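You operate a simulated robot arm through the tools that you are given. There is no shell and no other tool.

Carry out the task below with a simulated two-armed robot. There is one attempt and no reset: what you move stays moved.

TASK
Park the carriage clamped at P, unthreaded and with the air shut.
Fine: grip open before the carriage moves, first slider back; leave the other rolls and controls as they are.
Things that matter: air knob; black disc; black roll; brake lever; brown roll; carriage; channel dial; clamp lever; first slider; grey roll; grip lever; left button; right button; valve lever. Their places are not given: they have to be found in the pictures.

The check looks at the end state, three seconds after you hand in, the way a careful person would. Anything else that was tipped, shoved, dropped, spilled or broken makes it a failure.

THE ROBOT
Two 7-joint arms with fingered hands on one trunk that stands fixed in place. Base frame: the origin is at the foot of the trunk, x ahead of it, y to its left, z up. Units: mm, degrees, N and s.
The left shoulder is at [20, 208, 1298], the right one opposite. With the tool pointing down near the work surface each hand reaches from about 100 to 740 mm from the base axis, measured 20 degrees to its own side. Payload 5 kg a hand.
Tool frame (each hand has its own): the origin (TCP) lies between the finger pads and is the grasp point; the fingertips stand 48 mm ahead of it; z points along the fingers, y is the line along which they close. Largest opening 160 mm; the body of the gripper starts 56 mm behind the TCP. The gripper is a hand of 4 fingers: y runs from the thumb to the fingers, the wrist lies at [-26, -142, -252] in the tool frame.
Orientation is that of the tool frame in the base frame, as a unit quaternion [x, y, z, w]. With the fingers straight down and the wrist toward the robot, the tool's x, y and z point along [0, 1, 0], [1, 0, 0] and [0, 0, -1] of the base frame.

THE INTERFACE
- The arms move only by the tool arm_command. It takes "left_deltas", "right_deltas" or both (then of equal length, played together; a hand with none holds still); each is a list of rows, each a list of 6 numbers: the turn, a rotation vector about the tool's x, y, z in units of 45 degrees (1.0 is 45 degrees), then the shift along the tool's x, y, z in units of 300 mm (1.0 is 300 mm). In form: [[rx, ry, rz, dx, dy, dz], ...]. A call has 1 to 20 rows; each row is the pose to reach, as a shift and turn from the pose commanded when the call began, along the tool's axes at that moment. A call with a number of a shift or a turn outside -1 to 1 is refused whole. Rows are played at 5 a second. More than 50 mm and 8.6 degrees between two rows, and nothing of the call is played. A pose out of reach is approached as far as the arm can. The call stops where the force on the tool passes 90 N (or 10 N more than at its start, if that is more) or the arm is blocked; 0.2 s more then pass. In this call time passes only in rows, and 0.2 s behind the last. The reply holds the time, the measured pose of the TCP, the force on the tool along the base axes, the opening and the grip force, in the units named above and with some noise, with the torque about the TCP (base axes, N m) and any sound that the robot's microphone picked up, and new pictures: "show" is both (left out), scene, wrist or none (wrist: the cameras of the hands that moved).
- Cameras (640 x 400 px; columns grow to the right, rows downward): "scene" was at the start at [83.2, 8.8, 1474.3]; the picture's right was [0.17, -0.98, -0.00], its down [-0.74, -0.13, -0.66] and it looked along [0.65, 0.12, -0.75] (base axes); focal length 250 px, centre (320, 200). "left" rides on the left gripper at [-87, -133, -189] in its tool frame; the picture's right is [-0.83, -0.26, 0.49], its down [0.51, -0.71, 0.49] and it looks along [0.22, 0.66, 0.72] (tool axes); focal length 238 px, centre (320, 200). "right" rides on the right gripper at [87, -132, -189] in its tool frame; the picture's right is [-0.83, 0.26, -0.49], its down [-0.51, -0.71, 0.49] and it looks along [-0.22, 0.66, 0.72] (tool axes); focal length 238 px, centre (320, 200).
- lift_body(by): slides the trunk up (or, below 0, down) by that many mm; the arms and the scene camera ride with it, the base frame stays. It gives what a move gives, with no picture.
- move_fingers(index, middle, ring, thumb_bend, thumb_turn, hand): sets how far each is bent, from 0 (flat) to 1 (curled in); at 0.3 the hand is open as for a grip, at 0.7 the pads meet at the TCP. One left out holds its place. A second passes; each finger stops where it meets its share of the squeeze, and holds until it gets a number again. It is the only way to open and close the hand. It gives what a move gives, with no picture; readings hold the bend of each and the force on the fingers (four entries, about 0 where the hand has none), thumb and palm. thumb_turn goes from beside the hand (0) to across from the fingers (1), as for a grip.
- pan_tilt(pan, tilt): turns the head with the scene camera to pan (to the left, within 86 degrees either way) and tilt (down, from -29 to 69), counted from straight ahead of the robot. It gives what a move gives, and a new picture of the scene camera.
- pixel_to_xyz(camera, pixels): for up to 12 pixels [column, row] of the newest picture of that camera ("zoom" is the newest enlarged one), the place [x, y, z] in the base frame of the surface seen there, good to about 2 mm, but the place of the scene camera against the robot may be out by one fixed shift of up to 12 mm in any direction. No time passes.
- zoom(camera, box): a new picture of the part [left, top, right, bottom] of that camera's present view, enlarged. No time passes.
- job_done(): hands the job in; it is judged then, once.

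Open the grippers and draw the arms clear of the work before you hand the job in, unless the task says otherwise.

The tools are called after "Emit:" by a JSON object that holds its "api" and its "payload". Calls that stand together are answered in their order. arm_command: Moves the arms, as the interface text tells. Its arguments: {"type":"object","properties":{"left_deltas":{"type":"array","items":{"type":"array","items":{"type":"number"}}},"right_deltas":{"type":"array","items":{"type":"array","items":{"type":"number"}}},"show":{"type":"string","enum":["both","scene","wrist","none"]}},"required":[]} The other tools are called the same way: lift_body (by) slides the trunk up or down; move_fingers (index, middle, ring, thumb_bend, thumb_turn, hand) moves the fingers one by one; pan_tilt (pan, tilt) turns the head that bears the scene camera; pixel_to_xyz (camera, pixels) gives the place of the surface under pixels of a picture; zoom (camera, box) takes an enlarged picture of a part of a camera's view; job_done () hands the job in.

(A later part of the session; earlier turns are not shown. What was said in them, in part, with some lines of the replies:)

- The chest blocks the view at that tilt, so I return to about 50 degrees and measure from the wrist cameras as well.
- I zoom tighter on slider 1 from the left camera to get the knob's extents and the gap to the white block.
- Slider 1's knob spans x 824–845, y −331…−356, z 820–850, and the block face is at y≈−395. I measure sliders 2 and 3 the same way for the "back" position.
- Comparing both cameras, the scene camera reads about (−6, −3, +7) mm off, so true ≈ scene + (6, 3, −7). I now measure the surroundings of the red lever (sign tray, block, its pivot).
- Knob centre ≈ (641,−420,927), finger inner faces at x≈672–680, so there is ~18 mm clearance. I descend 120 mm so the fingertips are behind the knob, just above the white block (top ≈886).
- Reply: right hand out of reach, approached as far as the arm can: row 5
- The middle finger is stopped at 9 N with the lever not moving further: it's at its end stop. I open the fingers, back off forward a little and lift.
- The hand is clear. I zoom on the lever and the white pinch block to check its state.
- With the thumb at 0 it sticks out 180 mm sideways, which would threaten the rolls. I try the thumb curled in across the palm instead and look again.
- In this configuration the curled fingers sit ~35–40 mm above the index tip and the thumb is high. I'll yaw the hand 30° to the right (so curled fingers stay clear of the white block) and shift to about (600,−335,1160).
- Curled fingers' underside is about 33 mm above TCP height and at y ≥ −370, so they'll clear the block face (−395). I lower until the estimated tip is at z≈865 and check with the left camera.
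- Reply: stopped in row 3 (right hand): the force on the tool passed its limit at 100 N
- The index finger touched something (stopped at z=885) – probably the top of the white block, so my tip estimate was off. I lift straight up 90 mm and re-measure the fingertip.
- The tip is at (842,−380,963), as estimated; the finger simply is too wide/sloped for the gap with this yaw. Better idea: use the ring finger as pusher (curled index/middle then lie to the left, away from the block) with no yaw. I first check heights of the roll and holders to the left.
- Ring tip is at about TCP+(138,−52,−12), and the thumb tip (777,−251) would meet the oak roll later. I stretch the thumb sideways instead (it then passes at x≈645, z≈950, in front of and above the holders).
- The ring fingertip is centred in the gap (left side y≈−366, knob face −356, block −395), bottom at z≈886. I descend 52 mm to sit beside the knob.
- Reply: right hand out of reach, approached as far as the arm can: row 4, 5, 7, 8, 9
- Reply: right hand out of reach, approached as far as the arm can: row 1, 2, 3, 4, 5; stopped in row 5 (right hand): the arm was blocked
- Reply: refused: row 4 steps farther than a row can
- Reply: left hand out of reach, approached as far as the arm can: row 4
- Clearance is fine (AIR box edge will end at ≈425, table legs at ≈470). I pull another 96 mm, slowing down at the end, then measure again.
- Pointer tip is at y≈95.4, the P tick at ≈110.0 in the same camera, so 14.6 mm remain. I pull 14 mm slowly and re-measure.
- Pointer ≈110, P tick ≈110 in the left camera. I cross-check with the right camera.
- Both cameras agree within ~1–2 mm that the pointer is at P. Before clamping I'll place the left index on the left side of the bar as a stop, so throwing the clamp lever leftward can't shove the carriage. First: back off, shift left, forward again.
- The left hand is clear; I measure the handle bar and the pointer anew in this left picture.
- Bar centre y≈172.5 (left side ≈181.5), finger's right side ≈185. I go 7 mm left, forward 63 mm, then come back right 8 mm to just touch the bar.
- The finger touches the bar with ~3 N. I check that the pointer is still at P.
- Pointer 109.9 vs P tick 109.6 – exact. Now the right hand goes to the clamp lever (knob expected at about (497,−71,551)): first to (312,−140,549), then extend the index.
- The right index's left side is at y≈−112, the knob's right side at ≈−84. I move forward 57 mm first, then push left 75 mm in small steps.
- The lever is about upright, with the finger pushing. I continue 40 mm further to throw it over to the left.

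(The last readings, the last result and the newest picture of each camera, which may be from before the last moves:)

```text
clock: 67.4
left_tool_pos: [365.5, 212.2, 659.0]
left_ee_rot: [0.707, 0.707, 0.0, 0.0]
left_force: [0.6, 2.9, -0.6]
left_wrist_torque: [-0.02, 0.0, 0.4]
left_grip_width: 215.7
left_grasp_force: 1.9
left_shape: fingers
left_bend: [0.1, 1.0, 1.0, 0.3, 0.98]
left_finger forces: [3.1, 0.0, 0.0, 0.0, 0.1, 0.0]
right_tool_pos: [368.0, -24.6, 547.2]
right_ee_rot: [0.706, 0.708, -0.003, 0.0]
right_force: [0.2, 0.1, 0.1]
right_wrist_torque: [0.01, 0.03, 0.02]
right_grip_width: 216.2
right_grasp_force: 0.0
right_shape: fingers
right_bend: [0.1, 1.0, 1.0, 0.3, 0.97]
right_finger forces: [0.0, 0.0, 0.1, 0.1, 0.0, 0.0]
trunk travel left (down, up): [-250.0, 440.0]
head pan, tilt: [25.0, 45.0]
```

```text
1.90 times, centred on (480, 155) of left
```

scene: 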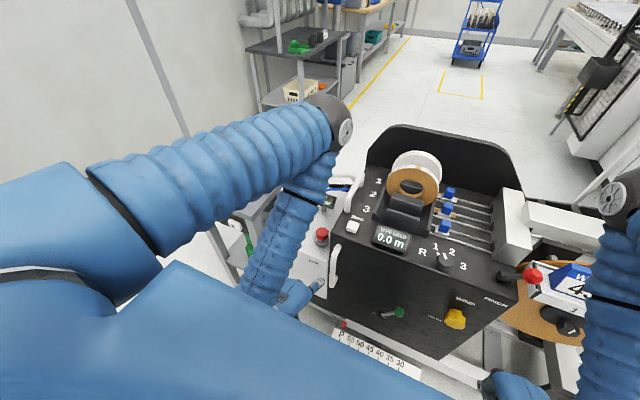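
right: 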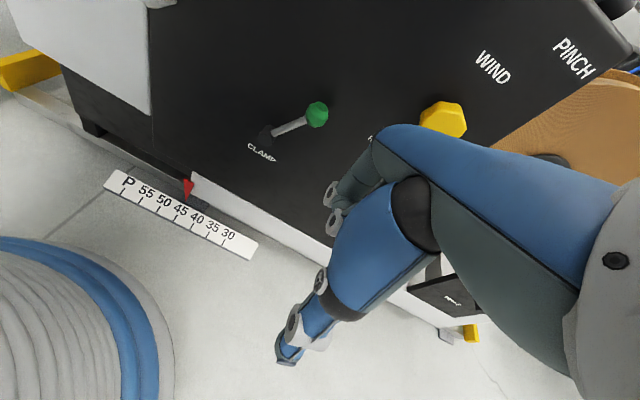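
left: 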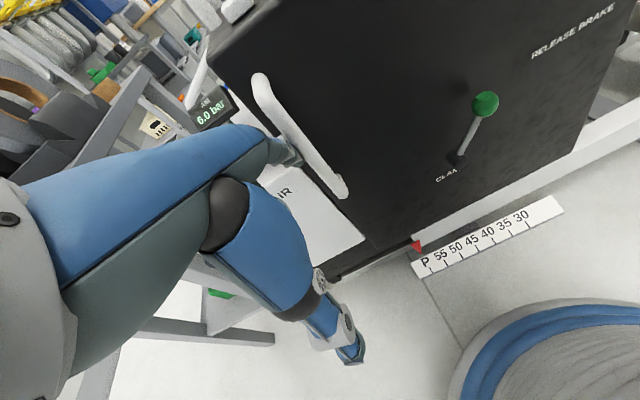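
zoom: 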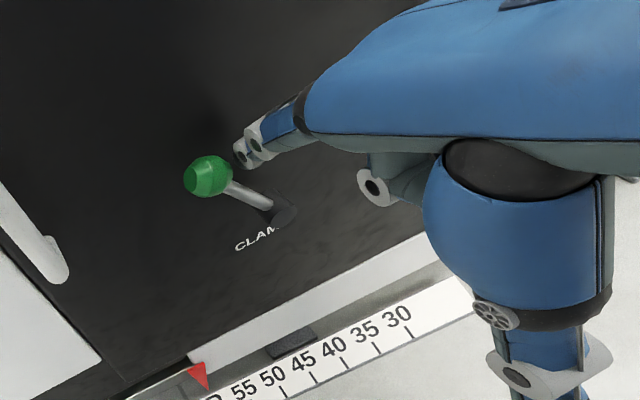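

The lever flipped to the left. I measure its knob against the original clamped geometry (expected about (497, 27, 550)).

Emit:
{"api": "pixel_to_xyz", "payload": {"camera": "zoom", "pixels": [[205, 165], [195, 180], [220, 175], [208, 190], [250, 195], [280, 210], [240, 150], [270, 245]]}}

Emit:
{"api": "zoom", "payload": {"camera": "left", "box": [395, 225, 443, 280]}}

```text
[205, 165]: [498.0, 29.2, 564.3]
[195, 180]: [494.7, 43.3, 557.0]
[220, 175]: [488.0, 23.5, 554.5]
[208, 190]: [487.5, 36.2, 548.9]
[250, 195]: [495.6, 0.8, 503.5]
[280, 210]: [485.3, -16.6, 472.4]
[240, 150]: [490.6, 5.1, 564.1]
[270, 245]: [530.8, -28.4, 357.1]
```

```text
7.27 times, centred on (419, 252) of left
```

zoom: 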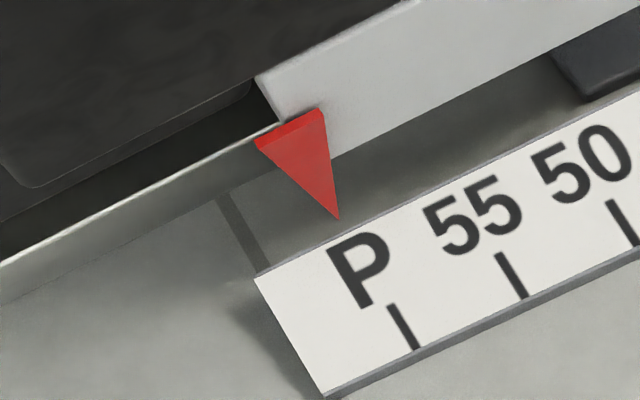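

Knob ≈ (496, 30, 552), lever offset +50 as in the original clamped state, pointer still at P. I withdraw the right hand backward and to the right, and test the clamp with a 5 mm nudge of the left finger against the bar.

Emit:
{"api": "arm_command", "payload": {"right_deltas": [[0, 0, 0, -0.02, -0.1, 0], [0, 0, 0, -0.02, -0.19, 0], [0, 0, 0, -0.15, -0.19, 0], [0, 0, 0, -0.3, -0.19, 0], [0, 0, 0, -0.45, -0.19, 0], [0, 0, 0, -0.6, -0.19, 0]], "show": "none"}}

Emit:
{"api": "arm_command", "payload": {"left_deltas": [[0, 0, 0, -0.008, 0, 0], [0, 0, 0, -0.017, 0, 0], [0, 0, 0, -0.017, 0, 0]], "show": "wrist"}}

```text
clock: 68.8
left_tool_pos: [365.8, 212.8, 659.8]
left_ee_rot: [0.707, 0.707, 0.001, 0.0]
left_force: [0.5, 3.3, 0.5]
left_wrist_torque: [0.0, 0.02, 0.42]
left_grip_width: 215.7
left_grasp_force: 1.5
left_shape: fingers
left_bend: [0.1, 1.0, 1.0, 0.3, 0.98]
left_finger forces: [3.3, 0.1, 0.1, 0.0, 0.0, 0.1]
right_tool_pos: [312.2, -205.4, 548.3]
right_ee_rot: [0.707, 0.707, -0.002, -0.001]
right_force: [-0.4, -1.3, 0.2]
right_wrist_torque: [0.02, -0.03, 0.01]
right_grip_width: 215.6
right_grasp_force: 0.1
right_shape: fingers
right_bend: [0.1, 1.0, 1.0, 0.3, 0.98]
right_finger forces: [0.1, 0.1, 0.1, 0.0, 0.0, 0.0]
trunk travel left (down, up): [-250.0, 440.0]
head pan, tilt: [25.0, 45.0]
```

```text
clock: 69.6
left_tool_pos: [367.1, 208.1, 660.6]
left_ee_rot: [0.706, 0.708, 0.0, 0.0]
left_force: [0.2, 9.6, -2.6]
left_wrist_torque: [-0.12, 0.2, 1.19]
left_grip_width: 214.8
left_grasp_force: 5.0
left_shape: fingers
left_bend: [0.1, 1.0, 1.0, 0.3, 0.98]
left_finger forces: [10.0, 0.0, 0.0, 0.1, 0.1, 0.0]
right_tool_pos: [311.8, -204.7, 547.7]
right_ee_rot: [0.707, 0.707, -0.002, 0.0]
right_force: [-1.0, 0.2, 1.3]
right_wrist_torque: [-0.02, -0.01, 0.04]
right_grip_width: 215.6
right_grasp_force: 0.0
right_shape: fingers
right_bend: [0.1, 1.0, 1.0, 0.3, 0.98]
right_finger forces: [0.0, 0.0, 0.0, 0.1, 0.0, 0.0]
trunk travel left (down, up): [-250.0, 440.0]
head pan, tilt: [25.0, 45.0]
```

left: 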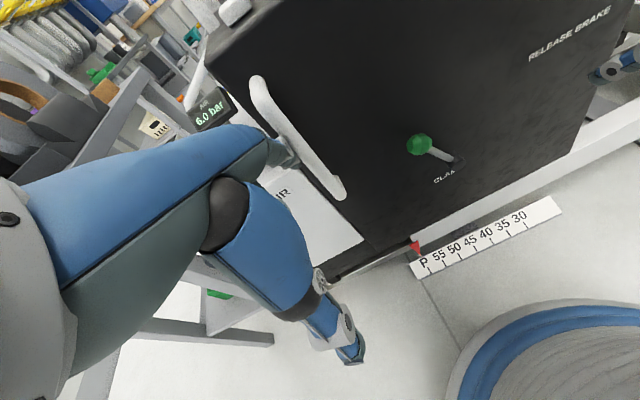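

The bar resists ~10 N. I verify that the pointer did not move.

Emit:
{"api": "zoom", "payload": {"camera": "left", "box": [395, 225, 443, 280]}}

```text
7.27 times, centred on (419, 252) of left
```

zoom: 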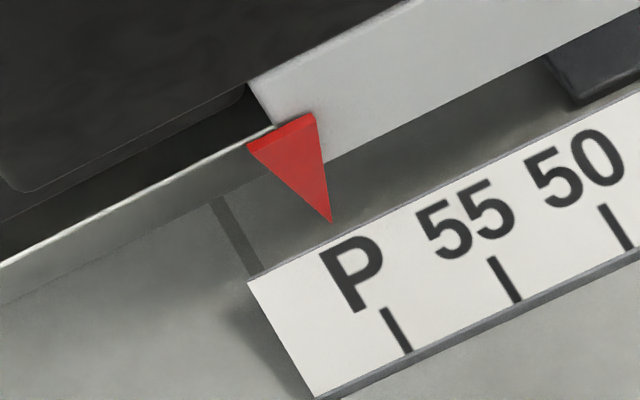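

Emit:
{"api": "pixel_to_xyz", "payload": {"camera": "zoom", "pixels": [[328, 218], [325, 208], [258, 150], [310, 122], [285, 145], [397, 330], [387, 312], [408, 348]]}}

```text
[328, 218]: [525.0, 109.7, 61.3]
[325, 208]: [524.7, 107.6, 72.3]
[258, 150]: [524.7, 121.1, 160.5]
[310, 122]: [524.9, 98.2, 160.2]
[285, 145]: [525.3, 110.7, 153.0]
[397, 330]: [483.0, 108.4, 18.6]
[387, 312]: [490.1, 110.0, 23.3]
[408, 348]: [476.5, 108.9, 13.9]
```

Clamped and exact at P (pointer 109.7, tick 109.1). Now I back the left hand off the bar and look for the valve lever with the scene camera.

Emit:
{"api": "arm_command", "payload": {"left_deltas": [[0, 0, 0, 0.04, 0, 0], [0, 0, 0, 0.05, -0.1, 0], [0, 0, 0, 0.05, -0.2, 0], [0, 0, 0, 0.05, -0.22, 0]], "show": "none"}}

Emit:
{"api": "pan_tilt", "payload": {"pan": 35, "tilt": 45}}

```text
clock: 70.6
left_tool_pos: [300.6, 223.3, 659.7]
left_ee_rot: [0.707, 0.708, 0.001, 0.001]
left_force: [0.4, -0.1, -0.5]
left_wrist_torque: [-0.02, 0.02, 0.01]
left_grip_width: 215.6
left_grasp_force: 0.1
left_shape: fingers
left_bend: [0.1, 1.0, 1.0, 0.3, 0.98]
left_finger forces: [0.1, 0.0, 0.0, 0.0, 0.0, 0.0]
right_tool_pos: [311.8, -204.6, 547.4]
right_ee_rot: [0.707, 0.707, -0.003, 0.0]
right_force: [0.3, 0.8, -0.1]
right_wrist_torque: [0.0, 0.02, -0.02]
right_grip_width: 215.6
right_grasp_force: 0.0
right_shape: fingers
right_bend: [0.1, 1.0, 1.0, 0.3, 0.98]
right_finger forces: [0.0, 0.0, 0.0, 0.0, 0.0, 0.0]
trunk travel left (down, up): [-250.0, 440.0]
head pan, tilt: [25.0, 45.0]
```

```text
clock: 71.3
left_tool_pos: [301.0, 225.3, 660.3]
left_ee_rot: [0.707, 0.707, 0.0, 0.0]
left_force: [0.0, 0.1, 0.8]
left_wrist_torque: [0.0, 0.03, -0.02]
left_grip_width: 215.7
left_grasp_force: 0.1
left_shape: fingers
left_bend: [0.1, 1.0, 1.0, 0.3, 0.98]
left_finger forces: [0.1, 0.0, 0.0, 0.0, 0.0, 0.0]
right_tool_pos: [311.2, -203.7, 547.7]
right_ee_rot: [0.707, 0.707, -0.003, 0.0]
right_force: [-0.8, -1.5, -0.1]
right_wrist_torque: [0.0, 0.01, -0.02]
right_grip_width: 215.5
right_grasp_force: 0.0
right_shape: fingers
right_bend: [0.1, 1.0, 1.0, 0.3, 0.98]
right_finger forces: [0.0, 0.0, 0.1, 0.0, 0.0, 0.1]
trunk travel left (down, up): [-250.0, 440.0]
head pan, tilt: [35.0, 45.0]
```

scene: 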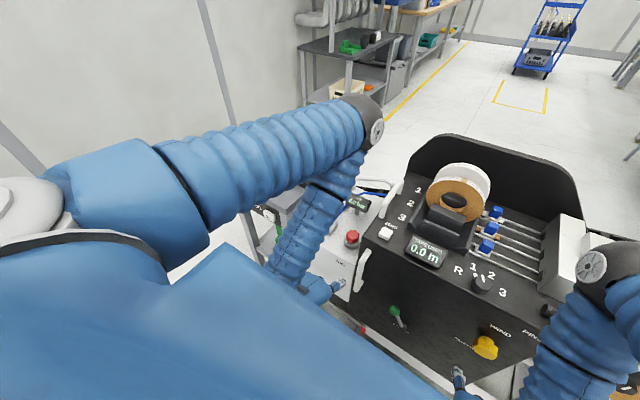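

The forearm hides the valve. I curl the right index for safety and take the left hand outward and up in front of the AIR box to (350,390,850) for a look down at the valve.

Emit:
{"api": "move_fingers", "payload": {"hand": "right", "index": 1.0}}

Emit:
{"api": "arm_command", "payload": {"left_deltas": [[0, 0, 0, 0.14, 0.02, -0.03], [0, 0, 0, 0.28, 0.04, -0.07], [0, 0, 0, 0.42, 0.06, -0.12], [0, 0, 0, 0.55, 0.09, -0.18], [0, 0, 0, 0.55, 0.12, -0.33], [0, 0, 0, 0.55, 0.15, -0.48], [0, 0, 0, 0.55, 0.18, -0.63]], "show": "both"}}

```text
clock: 72.3
left_tool_pos: [300.6, 223.6, 659.3]
left_ee_rot: [0.707, 0.707, 0.0, 0.0]
left_force: [-0.4, 0.6, 0.6]
left_wrist_torque: [-0.01, -0.01, 0.0]
left_grip_width: 215.8
left_grasp_force: 0.0
left_shape: fingers
left_bend: [0.1, 1.0, 1.0, 0.3, 0.98]
left_finger forces: [0.0, 0.0, 0.1, 0.0, 0.1, 0.1]
right_tool_pos: [311.8, -205.3, 547.4]
right_ee_rot: [0.707, 0.707, -0.002, 0.001]
right_force: [-0.6, 0.1, 0.5]
right_wrist_torque: [-0.01, -0.02, 0.03]
right_grip_width: 74.1
right_grasp_force: 0.1
right_shape: fingers
right_bend: [0.88, 1.0, 1.0, 0.3, 0.98]
right_finger forces: [0.1, 0.0, 0.0, 0.0, 0.0, 0.0]
trunk travel left (down, up): [-250.0, 440.0]
head pan, tilt: [35.0, 45.0]
```

```text
clock: 73.9
left_tool_pos: [390.4, 421.1, 812.4]
left_ee_rot: [0.707, 0.707, -0.002, 0.0]
left_force: [-0.4, 0.0, -1.5]
left_wrist_torque: [0.04, -0.06, 0.01]
left_grip_width: 215.6
left_grasp_force: 0.0
left_shape: fingers
left_bend: [0.1, 1.0, 1.0, 0.3, 0.98]
left_finger forces: [0.0, 0.0, 0.1, 0.0, 0.0, 0.1]
left hand out of reach, approached as far as the arm can: row 5, 6, 7
right_tool_pos: [312.8, -204.5, 547.5]
right_ee_rot: [0.707, 0.707, -0.002, 0.0]
right_force: [-0.3, -0.1, 0.0]
right_wrist_torque: [0.06, -0.02, 0.03]
right_grip_width: 111.7
right_grasp_force: 0.1
right_shape: fingers
right_bend: [1.0, 1.0, 1.0, 0.3, 0.98]
right_finger forces: [0.1, 0.0, 0.0, 0.1, 0.0, 0.0]
trunk travel left (down, up): [-250.0, 440.0]
head pan, tilt: [35.0, 45.0]
```

scene: 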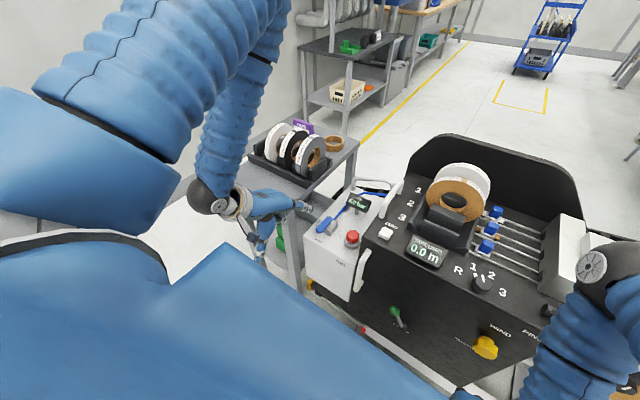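
left: 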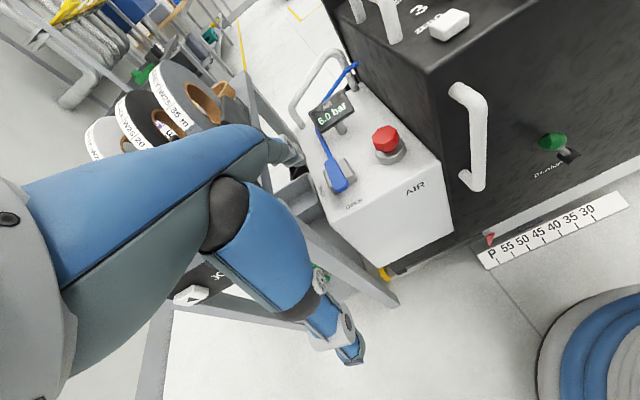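

The valve lever is at (338,180) in the left picture. I zoom and measure valve, table and finger positions.

Emit:
{"api": "zoom", "payload": {"camera": "left", "box": [240, 80, 440, 240]}}

Emit:
{"api": "pixel_to_xyz", "payload": {"camera": "left", "pixels": [[340, 186], [337, 175], [333, 160], [345, 170], [352, 205], [330, 190], [290, 155], [300, 162], [305, 225], [260, 120], [385, 290], [205, 270]]}}

Emit:
{"api": "pixel_to_xyz", "payload": {"camera": "scene", "pixels": [[325, 225], [335, 215], [345, 205], [320, 215], [350, 145], [300, 205], [295, 215], [285, 190], [262, 250], [275, 205], [330, 232], [352, 238]]}}

```text
2.50 times, centred on (340, 160) of left
```

zoom: 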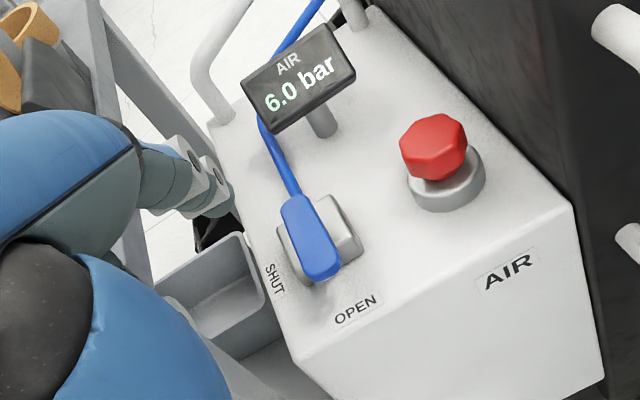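

```text
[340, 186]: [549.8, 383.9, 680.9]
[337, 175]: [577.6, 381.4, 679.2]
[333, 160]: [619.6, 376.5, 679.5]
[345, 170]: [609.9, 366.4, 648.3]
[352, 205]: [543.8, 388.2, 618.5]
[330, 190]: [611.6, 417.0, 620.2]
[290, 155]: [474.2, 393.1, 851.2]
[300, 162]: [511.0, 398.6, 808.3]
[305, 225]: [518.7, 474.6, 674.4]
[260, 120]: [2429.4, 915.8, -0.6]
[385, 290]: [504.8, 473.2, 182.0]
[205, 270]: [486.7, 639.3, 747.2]
```

```text
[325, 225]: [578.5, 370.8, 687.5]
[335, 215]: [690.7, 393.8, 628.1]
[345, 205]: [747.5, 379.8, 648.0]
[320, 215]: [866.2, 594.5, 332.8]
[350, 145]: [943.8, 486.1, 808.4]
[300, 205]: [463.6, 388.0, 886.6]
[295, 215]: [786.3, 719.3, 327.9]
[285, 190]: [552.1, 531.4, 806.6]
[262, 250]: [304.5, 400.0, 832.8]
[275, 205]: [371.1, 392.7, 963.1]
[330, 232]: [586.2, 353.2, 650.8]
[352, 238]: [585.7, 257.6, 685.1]
```

Emit:
{"api": "pixel_to_xyz", "payload": {"camera": "zoom", "pixels": [[297, 200], [310, 235], [325, 270], [325, 280], [340, 210], [355, 240], [290, 250], [275, 278], [355, 310], [285, 185], [335, 262], [305, 270]]}}

Emit:
{"api": "zoom", "payload": {"camera": "left", "box": [310, 130, 374, 210]}}

```text
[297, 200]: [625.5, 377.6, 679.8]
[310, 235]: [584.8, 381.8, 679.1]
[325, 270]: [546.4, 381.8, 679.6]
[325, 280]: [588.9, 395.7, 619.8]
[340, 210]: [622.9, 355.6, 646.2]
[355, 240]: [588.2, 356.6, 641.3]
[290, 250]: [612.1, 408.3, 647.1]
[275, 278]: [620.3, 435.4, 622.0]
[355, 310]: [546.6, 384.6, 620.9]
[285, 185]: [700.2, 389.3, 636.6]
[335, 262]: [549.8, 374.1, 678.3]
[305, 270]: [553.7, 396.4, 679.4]
```

```text
5.00 times, centred on (342, 170) of left
```

zoom: 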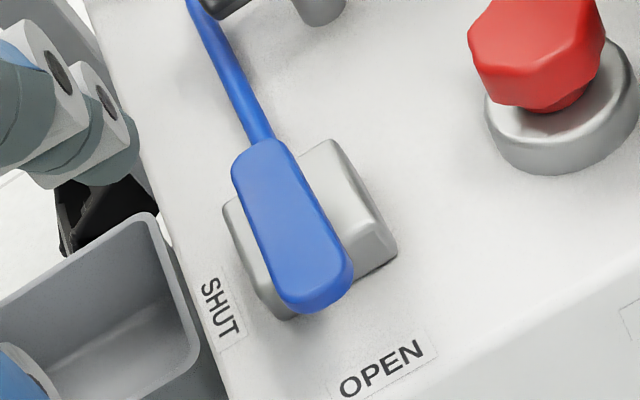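

Lever: free end at (543,383), valve body centre (607,382), top z≈680; SHUT label is to the left at (620,435), so the free end must swing left. I check the gauge, table corner and red knob positions before the approach.

Emit:
{"api": "pixel_to_xyz", "payload": {"camera": "left", "pixels": [[335, 105], [325, 115], [350, 100], [338, 125], [385, 138], [300, 100], [315, 200], [325, 215], [310, 240], [250, 95], [380, 300], [300, 240]]}}

Emit:
{"api": "zoom", "payload": {"camera": "scene", "box": [230, 130, 400, 310]}}

```text
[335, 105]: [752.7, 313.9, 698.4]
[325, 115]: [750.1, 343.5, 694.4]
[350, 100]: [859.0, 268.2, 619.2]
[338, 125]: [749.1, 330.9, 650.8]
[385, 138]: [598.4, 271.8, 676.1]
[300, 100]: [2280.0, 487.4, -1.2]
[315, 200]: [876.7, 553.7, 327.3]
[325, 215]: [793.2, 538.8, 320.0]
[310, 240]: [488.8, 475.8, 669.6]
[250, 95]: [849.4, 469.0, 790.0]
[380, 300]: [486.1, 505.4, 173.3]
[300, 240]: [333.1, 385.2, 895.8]
```

```text
2.22 times, centred on (315, 220) of scene
```

zoom: 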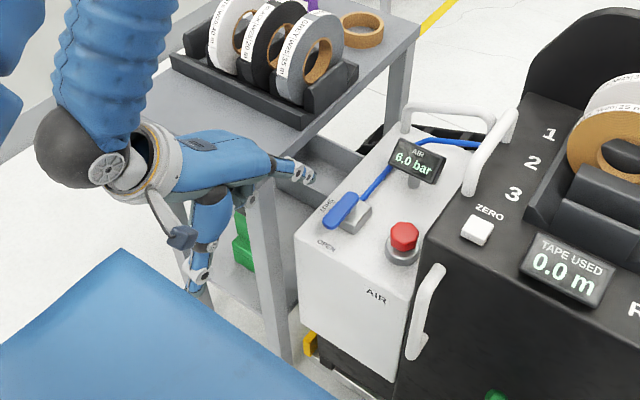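

The gauge is at x≈750 and the table's right edge at y≈469. I move the left hand away from the table and yaw it 30° left, hovering near (400,303,812).

Emit:
{"api": "arm_command", "payload": {"left_deltas": [[0, 0, -0.13, -0.06, 0.03, 0.02], [0, 0, -0.27, -0.12, 0.06, 0.05], [0, 0, -0.4, -0.18, 0.09, 0.075], [0, 0, -0.53, -0.24, 0.12, 0.1], [0, 0, -0.667, -0.287, 0.15, 0.123]], "show": "both"}}

```text
clock: 75.1
left_tool_pos: [441.1, 331.6, 774.5]
left_ee_rot: [0.498, 0.867, 0.0, 0.0]
left_force: [0.0, -0.3, 0.1]
left_wrist_torque: [0.1, 0.07, 0.03]
left_grip_width: 215.7
left_grasp_force: 0.2
left_shape: fingers
left_bend: [0.1, 1.0, 1.0, 0.3, 0.97]
left_finger forces: [0.0, 0.1, 0.0, 0.1, 0.1, 0.0]
left hand out of reach, approached as far as the arm can: row 1, 2
right_tool_pos: [311.5, -205.1, 548.2]
right_ee_rot: [0.707, 0.707, -0.003, 0.001]
right_force: [0.1, 0.5, -0.6]
right_wrist_torque: [0.06, 0.0, 0.01]
right_grip_width: 111.7
right_grasp_force: 0.1
right_shape: fingers
right_bend: [1.0, 1.0, 1.0, 0.3, 0.98]
right_finger forces: [0.0, 0.1, 0.1, 0.0, 0.1, 0.0]
trunk travel left (down, up): [-250.0, 440.0]
head pan, tilt: [35.0, 45.0]
```

scene: 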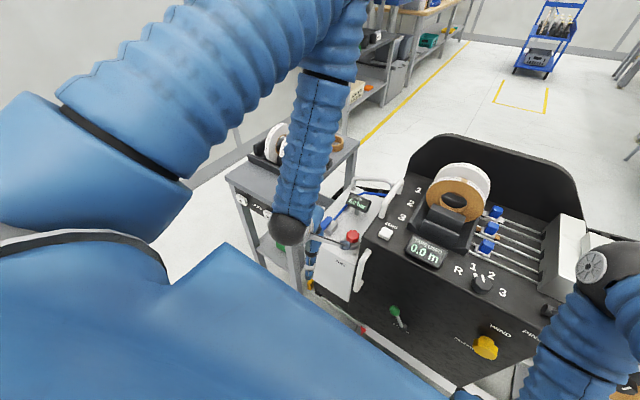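
left: 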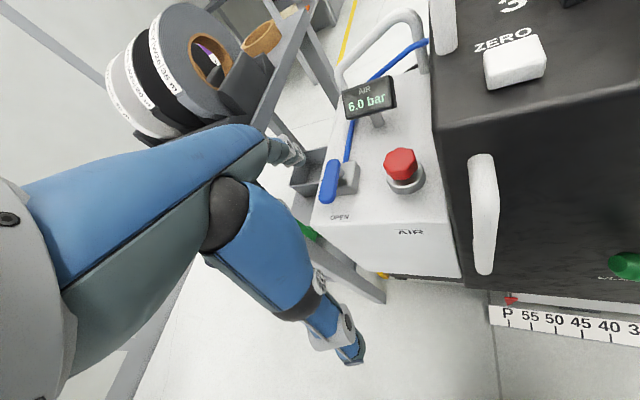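

Emit:
{"api": "zoom", "payload": {"camera": "left", "box": [250, 110, 370, 230]}}

```text
3.33 times, centred on (310, 170) of left
```

zoom: 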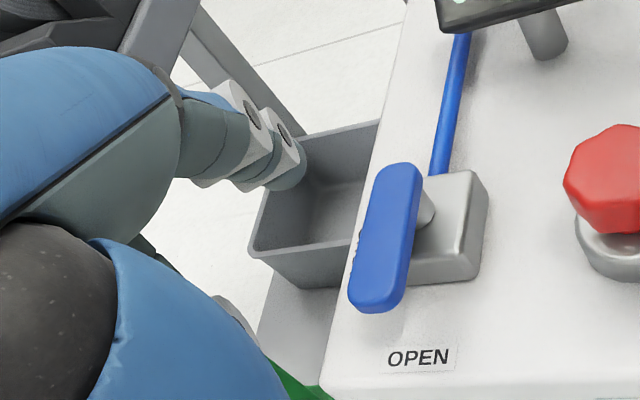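

Emit:
{"api": "pixel_to_xyz", "payload": {"camera": "zoom", "pixels": [[298, 175], [290, 185], [275, 180], [285, 130], [250, 115], [400, 170], [370, 300], [400, 300], [355, 290], [425, 205], [480, 190], [460, 275]]}}

```text
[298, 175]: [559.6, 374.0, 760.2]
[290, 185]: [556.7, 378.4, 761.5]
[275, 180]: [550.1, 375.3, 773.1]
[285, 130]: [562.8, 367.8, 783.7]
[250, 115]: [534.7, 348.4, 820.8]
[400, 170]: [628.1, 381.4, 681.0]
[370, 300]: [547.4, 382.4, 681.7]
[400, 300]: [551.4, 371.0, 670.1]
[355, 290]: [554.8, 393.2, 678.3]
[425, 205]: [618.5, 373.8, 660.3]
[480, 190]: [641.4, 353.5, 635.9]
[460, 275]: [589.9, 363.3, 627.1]
```

Index tip is around (563,383,760). I shift it to the right of the lever (tip to ≈(565,346)) and lower 100 mm so it stands beside the lever's free end.

Emit:
{"api": "arm_command", "payload": {"left_deltas": [[0, 0, 0, -0.11, -0.056, 0], [0, 0, 0, -0.11, -0.056, 0.11], [0, 0, 0, -0.11, -0.056, 0.22], [0, 0, 0, -0.11, -0.056, 0.335]], "show": "wrist"}}

Emit:
{"api": "zoom", "payload": {"camera": "left", "box": [250, 80, 410, 220]}}

```text
clock: 76.1
left_tool_pos: [441.2, 296.7, 672.2]
left_ee_rot: [0.5, 0.866, 0.0, 0.001]
left_force: [0.9, 0.0, 0.2]
left_wrist_torque: [-0.03, 0.1, -0.02]
left_grip_width: 215.8
left_grasp_force: 0.1
left_shape: fingers
left_bend: [0.1, 1.0, 1.0, 0.3, 0.97]
left_finger forces: [0.0, 0.1, 0.0, 0.1, 0.0, 0.0]
right_tool_pos: [311.0, -204.2, 548.1]
right_ee_rot: [0.706, 0.708, -0.003, 0.0]
right_force: [-0.8, -0.6, -0.4]
right_wrist_torque: [-0.05, 0.02, -0.06]
right_grip_width: 111.7
right_grasp_force: 0.1
right_shape: fingers
right_bend: [1.0, 1.0, 1.0, 0.3, 0.98]
right_finger forces: [0.0, 0.0, 0.1, 0.0, 0.0, 0.1]
trunk travel left (down, up): [-250.0, 440.0]
head pan, tilt: [35.0, 45.0]
```

left: 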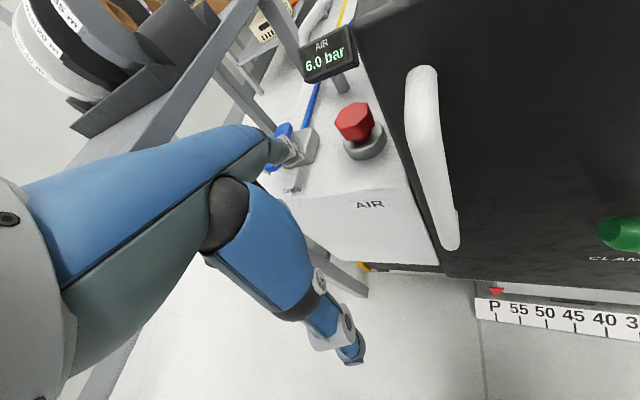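

```text
2.86 times, centred on (330, 150) of left
```

zoom: 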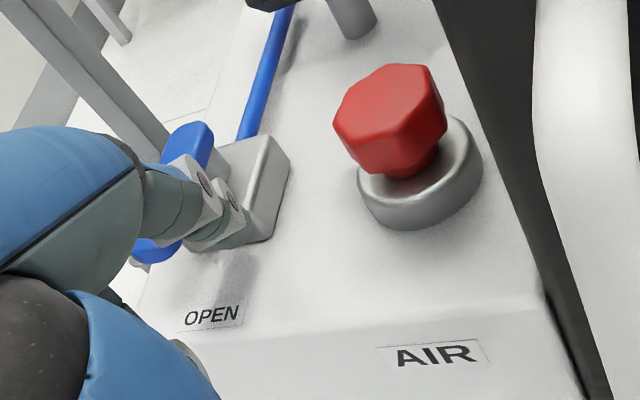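

Emit:
{"api": "pixel_to_xyz", "payload": {"camera": "zoom", "pixels": [[240, 232], [225, 240], [230, 195], [205, 185], [180, 210], [195, 140], [155, 250], [275, 160], [200, 245]]}}

```text
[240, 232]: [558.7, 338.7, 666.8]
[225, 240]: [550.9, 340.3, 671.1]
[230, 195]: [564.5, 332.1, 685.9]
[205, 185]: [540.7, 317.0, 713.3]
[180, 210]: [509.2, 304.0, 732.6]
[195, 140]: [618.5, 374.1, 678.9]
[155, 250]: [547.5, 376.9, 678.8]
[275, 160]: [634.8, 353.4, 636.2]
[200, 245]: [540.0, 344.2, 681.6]
```

The finger stands right of the lever. I push the free end left along an arc about the valve pivot (~(615,382)), yawing the hand further left to stay clear of the table; first to ~60° of swing.

Emit:
{"api": "arm_command", "payload": {"left_deltas": [[0, 0, -0.011, 0.036, 0.02, 0], [0, 0, -0.022, 0.071, 0.04, 0], [0, 0, -0.044, 0.084, 0.051, 0], [0, 0, -0.067, 0.097, 0.062, 0], [0, 0, -0.1, 0.103, 0.078, 0], [0, 0, -0.133, 0.108, 0.094, 0], [0, 0, -0.167, 0.109, 0.115, 0], [0, 0, -0.2, 0.11, 0.135, 0]], "show": "wrist"}}

Emit:
{"api": "zoom", "payload": {"camera": "left", "box": [230, 60, 410, 220]}}

```text
clock: 77.9
left_tool_pos: [460.1, 343.9, 670.5]
left_ee_rot: [0.43, 0.903, 0.0, 0.0]
left_force: [-1.4, -0.1, -0.5]
left_wrist_torque: [-0.01, 0.04, 0.0]
left_grip_width: 215.3
left_grasp_force: 0.1
left_shape: fingers
left_bend: [0.1, 1.0, 1.0, 0.3, 0.97]
left_finger forces: [0.0, 0.0, 0.0, 0.1, 0.1, 0.0]
right_tool_pos: [311.3, -203.3, 547.3]
right_ee_rot: [0.707, 0.707, -0.001, 0.0]
right_force: [0.2, -0.7, -0.2]
right_wrist_torque: [-0.01, -0.02, 0.01]
right_grip_width: 111.5
right_grasp_force: 0.1
right_shape: fingers
right_bend: [1.0, 1.0, 1.0, 0.3, 0.98]
right_finger forces: [0.0, 0.1, 0.1, 0.0, 0.1, 0.1]
trunk travel left (down, up): [-250.0, 440.0]
head pan, tilt: [35.0, 45.0]
```

left: 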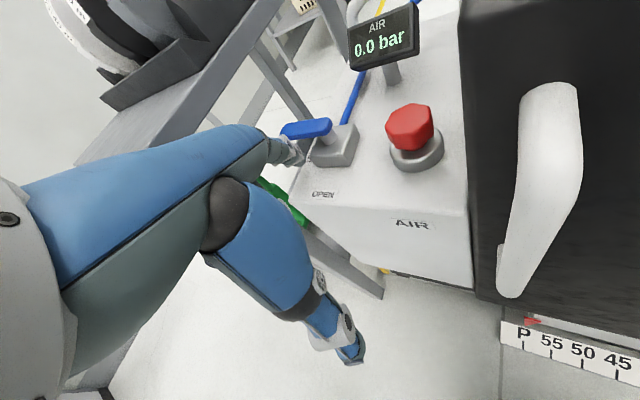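

```text
2.50 times, centred on (320, 140) of left
```

zoom: 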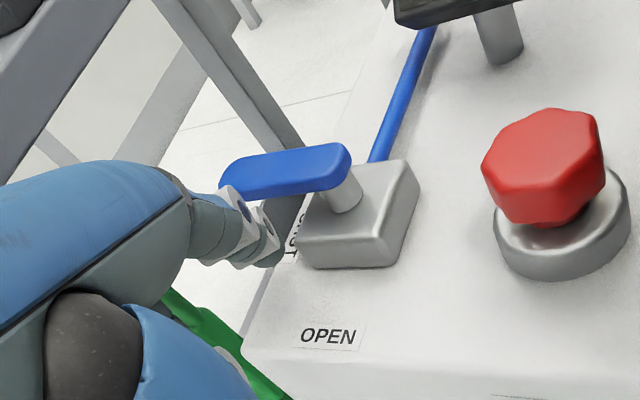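

The gauge now reads 0.0 bar and the lever points left. I measure the lever's direction to be sure it is fully at SHUT.

Emit:
{"api": "pixel_to_xyz", "payload": {"camera": "zoom", "pixels": [[230, 170], [250, 165], [290, 160], [330, 155], [345, 175], [335, 180], [235, 185], [345, 200], [265, 250], [250, 205], [340, 150]]}}

```text
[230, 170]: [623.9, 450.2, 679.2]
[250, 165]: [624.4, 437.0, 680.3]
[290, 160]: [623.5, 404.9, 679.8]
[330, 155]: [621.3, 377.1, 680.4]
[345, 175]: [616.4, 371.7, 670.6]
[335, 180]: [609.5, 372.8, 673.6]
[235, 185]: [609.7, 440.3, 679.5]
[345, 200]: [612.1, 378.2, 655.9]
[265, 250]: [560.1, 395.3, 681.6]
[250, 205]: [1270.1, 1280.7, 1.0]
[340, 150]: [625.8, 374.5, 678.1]
```

The lever lies exactly along +y (x≈617 from y 372 to 452) and air reads 0.0 bar. I back the left hand away from the valve.

Emit:
{"api": "arm_command", "payload": {"left_deltas": [[0, 0, 0, -0.02, -0.1, 0], [0, 0, 0, -0.05, -0.22, 0], [0, 0, 0, -0.08, -0.34, 0], [0, 0, 0.12, -0.1, -0.42, 0], [0, 0, 0.25, -0.12, -0.5, 0]], "show": "both"}}

```text
clock: 79.1
left_tool_pos: [366.2, 220.3, 671.3]
left_ee_rot: [0.518, 0.856, 0.0, -0.001]
left_force: [-0.1, 0.2, 0.3]
left_wrist_torque: [-0.01, 0.01, 0.04]
left_grip_width: 215.7
left_grasp_force: 0.1
left_shape: fingers
left_bend: [0.1, 1.0, 1.0, 0.3, 0.97]
left_finger forces: [0.1, 0.1, 0.0, 0.0, 0.1, 0.0]
right_tool_pos: [312.1, -204.9, 546.6]
right_ee_rot: [0.707, 0.707, -0.002, -0.001]
right_force: [0.4, -0.5, -0.2]
right_wrist_torque: [0.02, -0.02, -0.01]
right_grip_width: 111.9
right_grasp_force: 0.0
right_shape: fingers
right_bend: [1.0, 1.0, 1.0, 0.3, 0.98]
right_finger forces: [0.1, 0.0, 0.0, 0.1, 0.0, 0.0]
trunk travel left (down, up): [-250.0, 440.0]
head pan, tilt: [35.0, 45.0]
```

scene: 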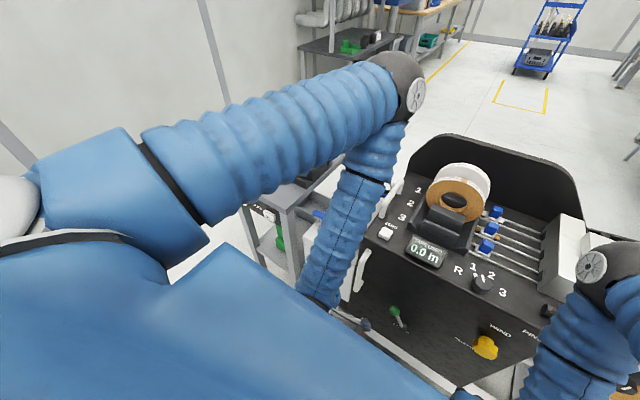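
left: 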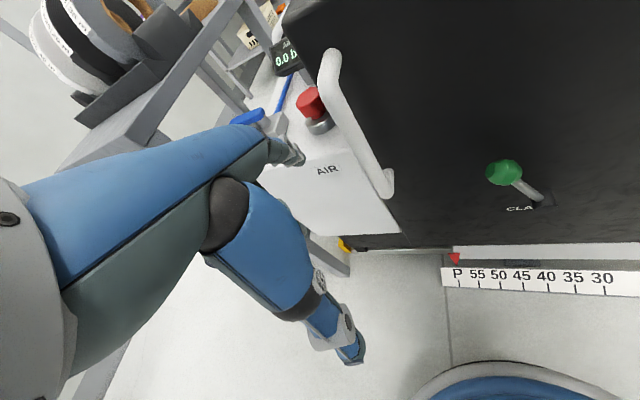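

Pointer, clamp and valve look right. I pull the left hand a bit further back and then raise the trunk 300 mm to draw both arms up and away from the machine front.

Emit:
{"api": "arm_command", "payload": {"left_deltas": [[0, 0, 0.13, 0, -0.08, 0], [0, 0, 0.26, 0.02, -0.16, 0], [0, 0, 0.39, 0.04, -0.2, 0]], "show": "none"}}

Emit:
{"api": "lift_body", "payload": {"by": 300}}

Emit:
{"api": "pan_tilt", "payload": {"pan": 10, "tilt": 52}}

```text
clock: 79.9
left_tool_pos: [307.3, 204.4, 671.2]
left_ee_rot: [0.641, 0.767, 0.001, 0.0]
left_force: [0.2, 0.5, 0.3]
left_wrist_torque: [0.01, 0.01, 0.0]
left_grip_width: 215.7
left_grasp_force: 0.1
left_shape: fingers
left_bend: [0.1, 1.0, 1.0, 0.3, 0.97]
left_finger forces: [0.1, 0.1, 0.1, 0.1, 0.1, 0.0]
right_tool_pos: [312.6, -205.0, 547.6]
right_ee_rot: [0.707, 0.707, -0.002, 0.0]
right_force: [0.1, 0.2, -0.8]
right_wrist_torque: [0.0, -0.01, 0.04]
right_grip_width: 111.7
right_grasp_force: 0.0
right_shape: fingers
right_bend: [1.0, 1.0, 1.0, 0.3, 0.98]
right_finger forces: [0.0, 0.0, 0.0, 0.0, 0.0, 0.0]
trunk travel left (down, up): [-250.0, 440.0]
head pan, tilt: [35.0, 45.0]
```

```text
clock: 82.9
left_tool_pos: [306.8, 204.8, 970.7]
left_ee_rot: [0.642, 0.767, 0.0, 0.0]
left_force: [-0.7, -0.1, -0.2]
left_wrist_torque: [0.01, -0.01, 0.01]
left_grip_width: 215.8
left_grasp_force: 0.0
left_shape: fingers
left_bend: [0.1, 1.0, 1.0, 0.3, 0.97]
left_finger forces: [0.0, 0.0, 0.0, 0.1, 0.0, 0.1]
right_tool_pos: [312.5, -204.4, 847.5]
right_ee_rot: [0.707, 0.707, -0.003, 0.0]
right_force: [0.3, -0.2, 0.6]
right_wrist_torque: [-0.01, -0.02, 0.05]
right_grip_width: 111.6
right_grasp_force: 0.1
right_shape: fingers
right_bend: [1.0, 1.0, 1.0, 0.3, 0.98]
right_finger forces: [0.0, 0.0, 0.1, 0.0, 0.0, 0.1]
trunk travel left (down, up): [-550.0, 140.0]
head pan, tilt: [35.0, 45.0]
```

```text
clock: 83.8
left_tool_pos: [306.8, 205.2, 971.8]
left_ee_rot: [0.642, 0.767, 0.0, 0.0]
left_force: [0.2, -0.5, 0.2]
left_wrist_torque: [-0.03, 0.02, 0.02]
left_grip_width: 215.7
left_grasp_force: 0.1
left_shape: fingers
left_bend: [0.1, 1.0, 1.0, 0.3, 0.97]
left_finger forces: [0.0, 0.1, 0.0, 0.1, 0.1, 0.0]
right_tool_pos: [312.1, -203.2, 848.0]
right_ee_rot: [0.707, 0.708, -0.002, 0.001]
right_force: [-0.3, -0.1, 0.8]
right_wrist_torque: [0.02, -0.02, -0.02]
right_grip_width: 111.7
right_grasp_force: 0.0
right_shape: fingers
right_bend: [1.0, 1.0, 1.0, 0.3, 0.98]
right_finger forces: [0.1, 0.0, 0.0, 0.1, 0.0, 0.0]
trunk travel left (down, up): [-550.0, 140.0]
head pan, tilt: [10.0, 52.0]
```

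scene: 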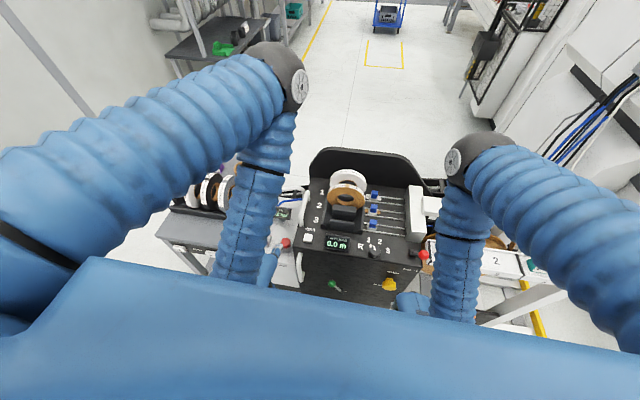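

Both arms are up in front. I open both hands and then inspect everything through the cameras.

Emit:
{"api": "move_fingers", "payload": {"hand": "left", "index": 0.3, "middle": 0.3, "ring": 0.3, "thumb_bend": 0.3}}

Emit:
{"api": "move_fingers", "payload": {"hand": "right", "index": 0.3, "middle": 0.3, "ring": 0.3, "thumb_bend": 0.3}}

Emit:
{"api": "arm_command", "payload": {"left_deltas": [[0, 0, 0, 0.03, 0, -0.02], [0, 0, 0, 0.06, 0, -0.04]], "right_deltas": [[0, 0, 0, -0.05, 0, -0.05], [0, 0, 0, -0.1, 0, -0.1]], "show": "both"}}

```text
clock: 84.8
left_tool_pos: [306.2, 205.0, 971.4]
left_ee_rot: [0.641, 0.767, 0.0, 0.0]
left_force: [1.2, -0.3, -0.6]
left_wrist_torque: [-0.02, 0.01, 0.01]
left_grip_width: 170.4
left_grasp_force: 0.2
left_shape: fingers
left_bend: [0.3, 0.3, 0.3, 0.3, 0.97]
left_finger forces: [0.0, 0.0, 0.0, 0.0, 0.1, 0.1]
right_tool_pos: [312.1, -204.2, 848.2]
right_ee_rot: [0.707, 0.707, -0.002, 0.0]
right_force: [0.6, -0.9, -0.5]
right_wrist_torque: [-0.01, 0.04, 0.01]
right_grip_width: 111.8
right_grasp_force: 0.2
right_shape: fingers
right_bend: [1.0, 1.0, 1.0, 0.3, 0.98]
right_finger forces: [0.0, 0.0, 0.1, 0.1, 0.0, 0.1]
trunk travel left (down, up): [-550.0, 140.0]
head pan, tilt: [10.0, 52.0]
```

```text
clock: 85.8
left_tool_pos: [307.1, 204.7, 970.6]
left_ee_rot: [0.642, 0.767, 0.0, 0.0]
left_force: [0.1, -1.0, 0.2]
left_wrist_torque: [0.03, 0.02, 0.0]
left_grip_width: 170.6
left_grasp_force: 0.1
left_shape: fingers
left_bend: [0.3, 0.3, 0.3, 0.3, 0.97]
left_finger forces: [0.0, 0.0, 0.0, 0.0, 0.0, 0.0]
right_tool_pos: [312.2, -203.2, 847.5]
right_ee_rot: [0.708, 0.707, -0.002, 0.0]
right_force: [-0.1, 0.1, -0.2]
right_wrist_torque: [-0.01, 0.0, 0.01]
right_grip_width: 169.9
right_grasp_force: 0.0
right_shape: fingers
right_bend: [0.3, 0.3, 0.3, 0.3, 0.98]
right_finger forces: [0.0, 0.0, 0.0, 0.0, 0.0, 0.0]
trunk travel left (down, up): [-550.0, 140.0]
head pan, tilt: [10.0, 52.0]
```

```text
clock: 86.4
left_tool_pos: [303.0, 222.3, 982.9]
left_ee_rot: [0.641, 0.767, 0.0, 0.0]
left_force: [0.0, 0.0, -0.2]
left_wrist_torque: [0.01, -0.01, 0.01]
left_grip_width: 170.0
left_grasp_force: 0.0
left_shape: fingers
left_bend: [0.3, 0.3, 0.3, 0.3, 0.97]
left_finger forces: [0.1, 0.0, 0.0, 0.0, 0.1, 0.0]
right_tool_pos: [312.3, -236.4, 876.1]
right_ee_rot: [0.707, 0.707, -0.003, -0.001]
right_force: [1.2, 0.0, -0.1]
right_wrist_torque: [-0.01, -0.01, -0.01]
right_grip_width: 169.8
right_grasp_force: 0.1
right_shape: fingers
right_bend: [0.3, 0.3, 0.3, 0.3, 0.98]
right_finger forces: [0.0, 0.0, 0.1, 0.0, 0.1, 0.0]
trunk travel left (down, up): [-550.0, 140.0]
head pan, tilt: [10.0, 52.0]
```

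scene: 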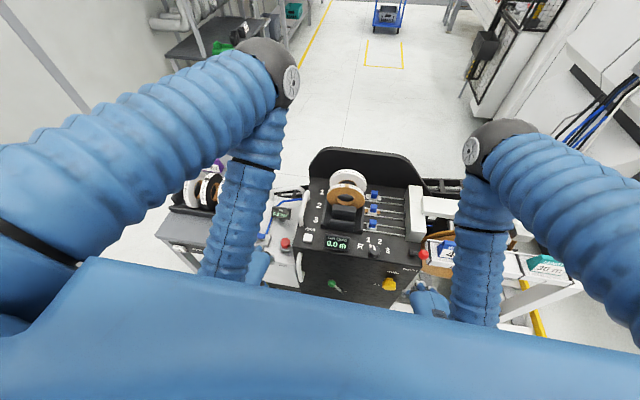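
right: 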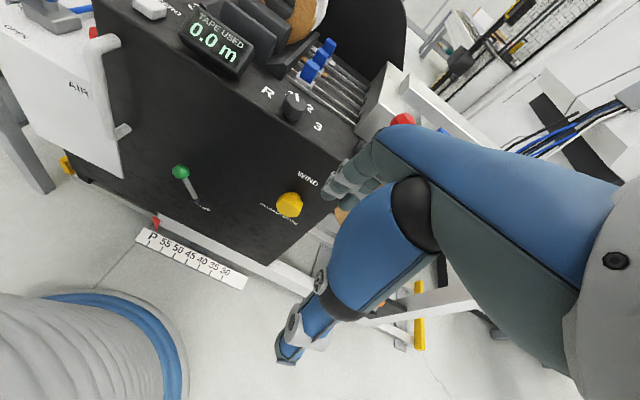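
left: 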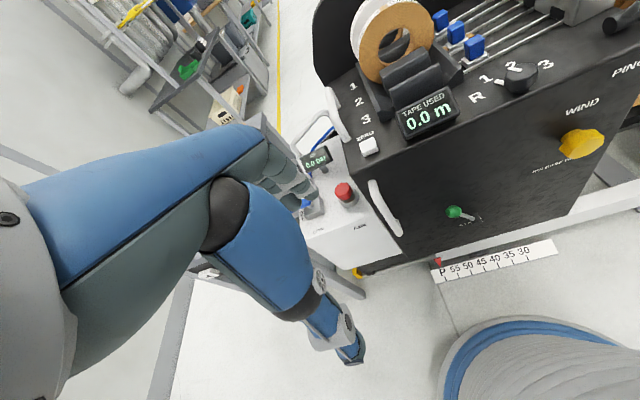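

I zoom in on the sliders/dial, the red lever, and the scale from the present cameras for final verification.

Emit:
{"api": "zoom", "payload": {"camera": "left", "box": [400, 0, 640, 150]}}

Emit:
{"api": "zoom", "payload": {"camera": "scene", "box": [290, 140, 450, 300]}}

Emit:
{"api": "zoom", "payload": {"camera": "left", "box": [400, 190, 560, 290]}}

Emit:
{"api": "zoom", "payload": {"camera": "right", "box": [240, 20, 440, 220]}}

```text
2.67 times, centred on (520, 75) of left
```

zoom: 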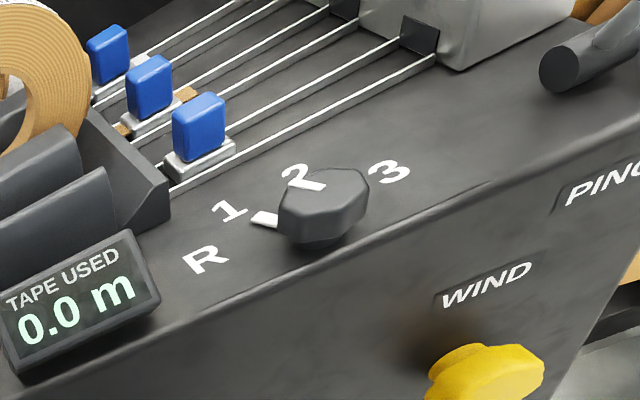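

```text
2.50 times, centred on (370, 220) of scene
```

zoom: 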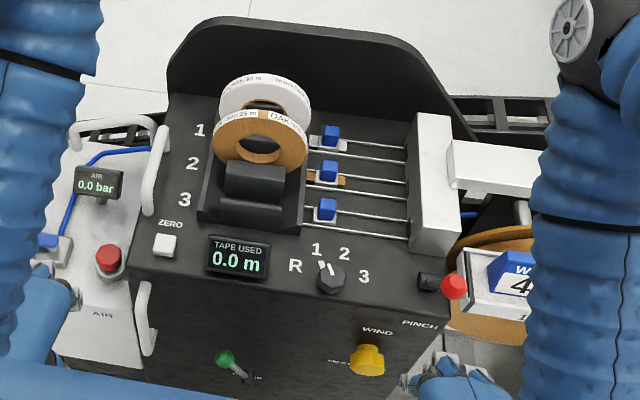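

```text
4.00 times, centred on (480, 240) of left
```

zoom: 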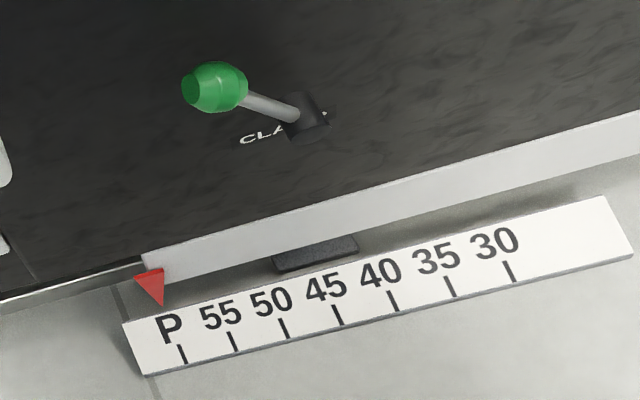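

```text
2.00 times, centred on (340, 120) of right
```

zoom: 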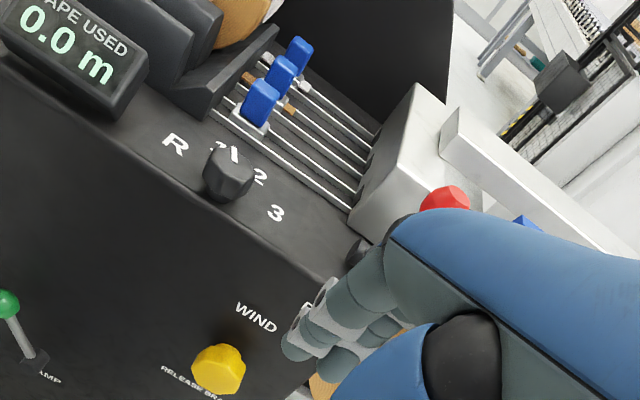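

Sliders, lever, dial, pointer (P), clamp and gauge (0.0 bar) all look right. I check positions of the red lever and sign tray once more to be sure nothing else was dragged.

Emit:
{"api": "pixel_to_xyz", "payload": {"camera": "scene", "pixels": [[423, 254], [414, 252], [447, 248], [440, 262], [475, 215], [410, 205], [430, 200], [545, 265], [388, 284]]}}

Emit:
{"api": "zoom", "payload": {"camera": "scene", "box": [400, 180, 600, 320]}}

```text
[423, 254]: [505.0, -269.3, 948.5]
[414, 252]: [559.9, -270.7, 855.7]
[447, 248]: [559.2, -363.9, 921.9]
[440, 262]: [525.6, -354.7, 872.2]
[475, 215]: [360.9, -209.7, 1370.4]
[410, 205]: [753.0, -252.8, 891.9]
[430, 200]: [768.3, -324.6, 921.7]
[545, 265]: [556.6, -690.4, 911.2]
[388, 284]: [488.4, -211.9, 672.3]
```

```text
2.86 times, centred on (500, 250) of scene
```

zoom: 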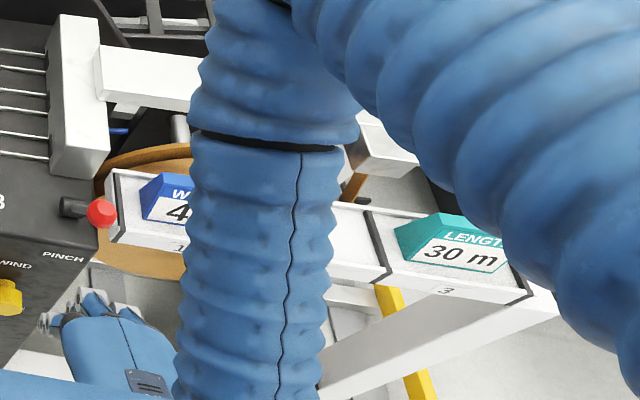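

Everything moved together with the carriage and stays in place. I raise the trunk another 130 mm so both open hands are well above and clear, then do a last check.

Emit:
{"api": "lift_body", "payload": {"by": 130}}

Emit:
{"api": "pan_tilt", "payload": {"pan": 8, "tilt": 52}}

Emit:
{"api": "zoom", "payload": {"camera": "left", "box": [240, 100, 560, 300]}}

```text
clock: 88.0
left_tool_pos: [303.9, 223.2, 1112.8]
left_ee_rot: [0.642, 0.767, 0.0, 0.0]
left_force: [-0.3, -0.4, -1.5]
left_wrist_torque: [-0.02, -0.03, 0.0]
left_grip_width: 170.4
left_grasp_force: 0.1
left_shape: fingers
left_bend: [0.3, 0.3, 0.3, 0.3, 0.97]
left_finger forces: [0.1, 0.0, 0.0, 0.0, 0.0, 0.0]
right_tool_pos: [312.4, -237.2, 1006.5]
right_ee_rot: [0.707, 0.707, -0.003, 0.0]
right_force: [0.4, -0.2, -0.6]
right_wrist_torque: [0.03, 0.01, -0.03]
right_grip_width: 169.7
right_grasp_force: 0.1
right_shape: fingers
right_bend: [0.3, 0.3, 0.3, 0.3, 0.98]
right_finger forces: [0.1, 0.1, 0.0, 0.0, 0.0, 0.0]
trunk travel left (down, up): [-680.0, 10.0]
head pan, tilt: [10.0, 52.0]
```

```text
clock: 88.6
left_tool_pos: [304.4, 223.3, 1112.2]
left_ee_rot: [0.641, 0.768, 0.0, 0.0]
left_force: [-0.5, -0.5, 0.2]
left_wrist_torque: [0.01, -0.02, 0.0]
left_grip_width: 170.0
left_grasp_force: 0.1
left_shape: fingers
left_bend: [0.3, 0.3, 0.3, 0.3, 0.97]
left_finger forces: [0.1, 0.0, 0.0, 0.0, 0.0, 0.1]
right_tool_pos: [312.5, -235.8, 1006.9]
right_ee_rot: [0.707, 0.707, -0.003, 0.001]
right_force: [-0.4, -0.9, 0.2]
right_wrist_torque: [0.01, 0.0, 0.04]
right_grip_width: 169.9
right_grasp_force: 0.0
right_shape: fingers
right_bend: [0.3, 0.3, 0.3, 0.3, 0.98]
right_finger forces: [0.0, 0.0, 0.0, 0.0, 0.0, 0.0]
trunk travel left (down, up): [-680.0, 10.0]
head pan, tilt: [8.0, 52.0]
```

scene: 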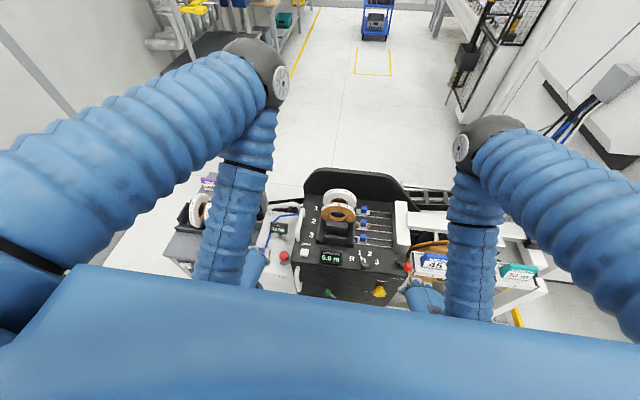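

```text
2.00 times, centred on (400, 200) of left
```

zoom: 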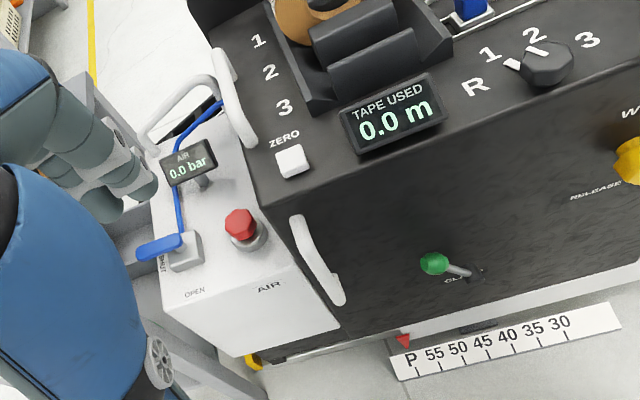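

The pictures show slider 1 back in line with the other two and the red grip lever over on the robot side. The carriage pointer is at P with the green clamp lever thrown left. The valve lever is at SHUT and the gauge reads 0.0 bar. Both hands are open and clear, so I hand in the job.

Emit:
{"api": "job_done", "payload": {}}

```text
The job is handed in.
```

The carriage is parked at P and clamped, channel 1 is unthreaded, and the air is shut. I've handed the job in.

- **Grip:** I threw the red PINCH lever toward the robot before anything else moved. No label shows which side is open. I took the starting side as closed because the tape was still threaded.
- **First slider:** It is back in line with sliders 2 and 3. It slid with almost no force.
- **Carriage:** The pointer is within about 1 mm of the P tick. After I threw the green CLAMP lever back, a push of about 10 N on the handle did not move it.
- **Air:** The valve lever is at SHUT and the gauge reads 0.0 bar.
- **Everything else:** I did not touch the rolls, the dial, the air knob, the jog buttons or the brake lever. The sign tray travelled left with the carriage, and its signs are still in place.

There were two unplanned contacts while the carriage was still clamped. One right-hand finger hit the top edge of the white block, and the force limit stopped the arm at about 100 N. Later a finger grazed the carriage's front top edge at about 9 N. I saw no damage or movement from either.

Both hands are open and raised clear of the machine.
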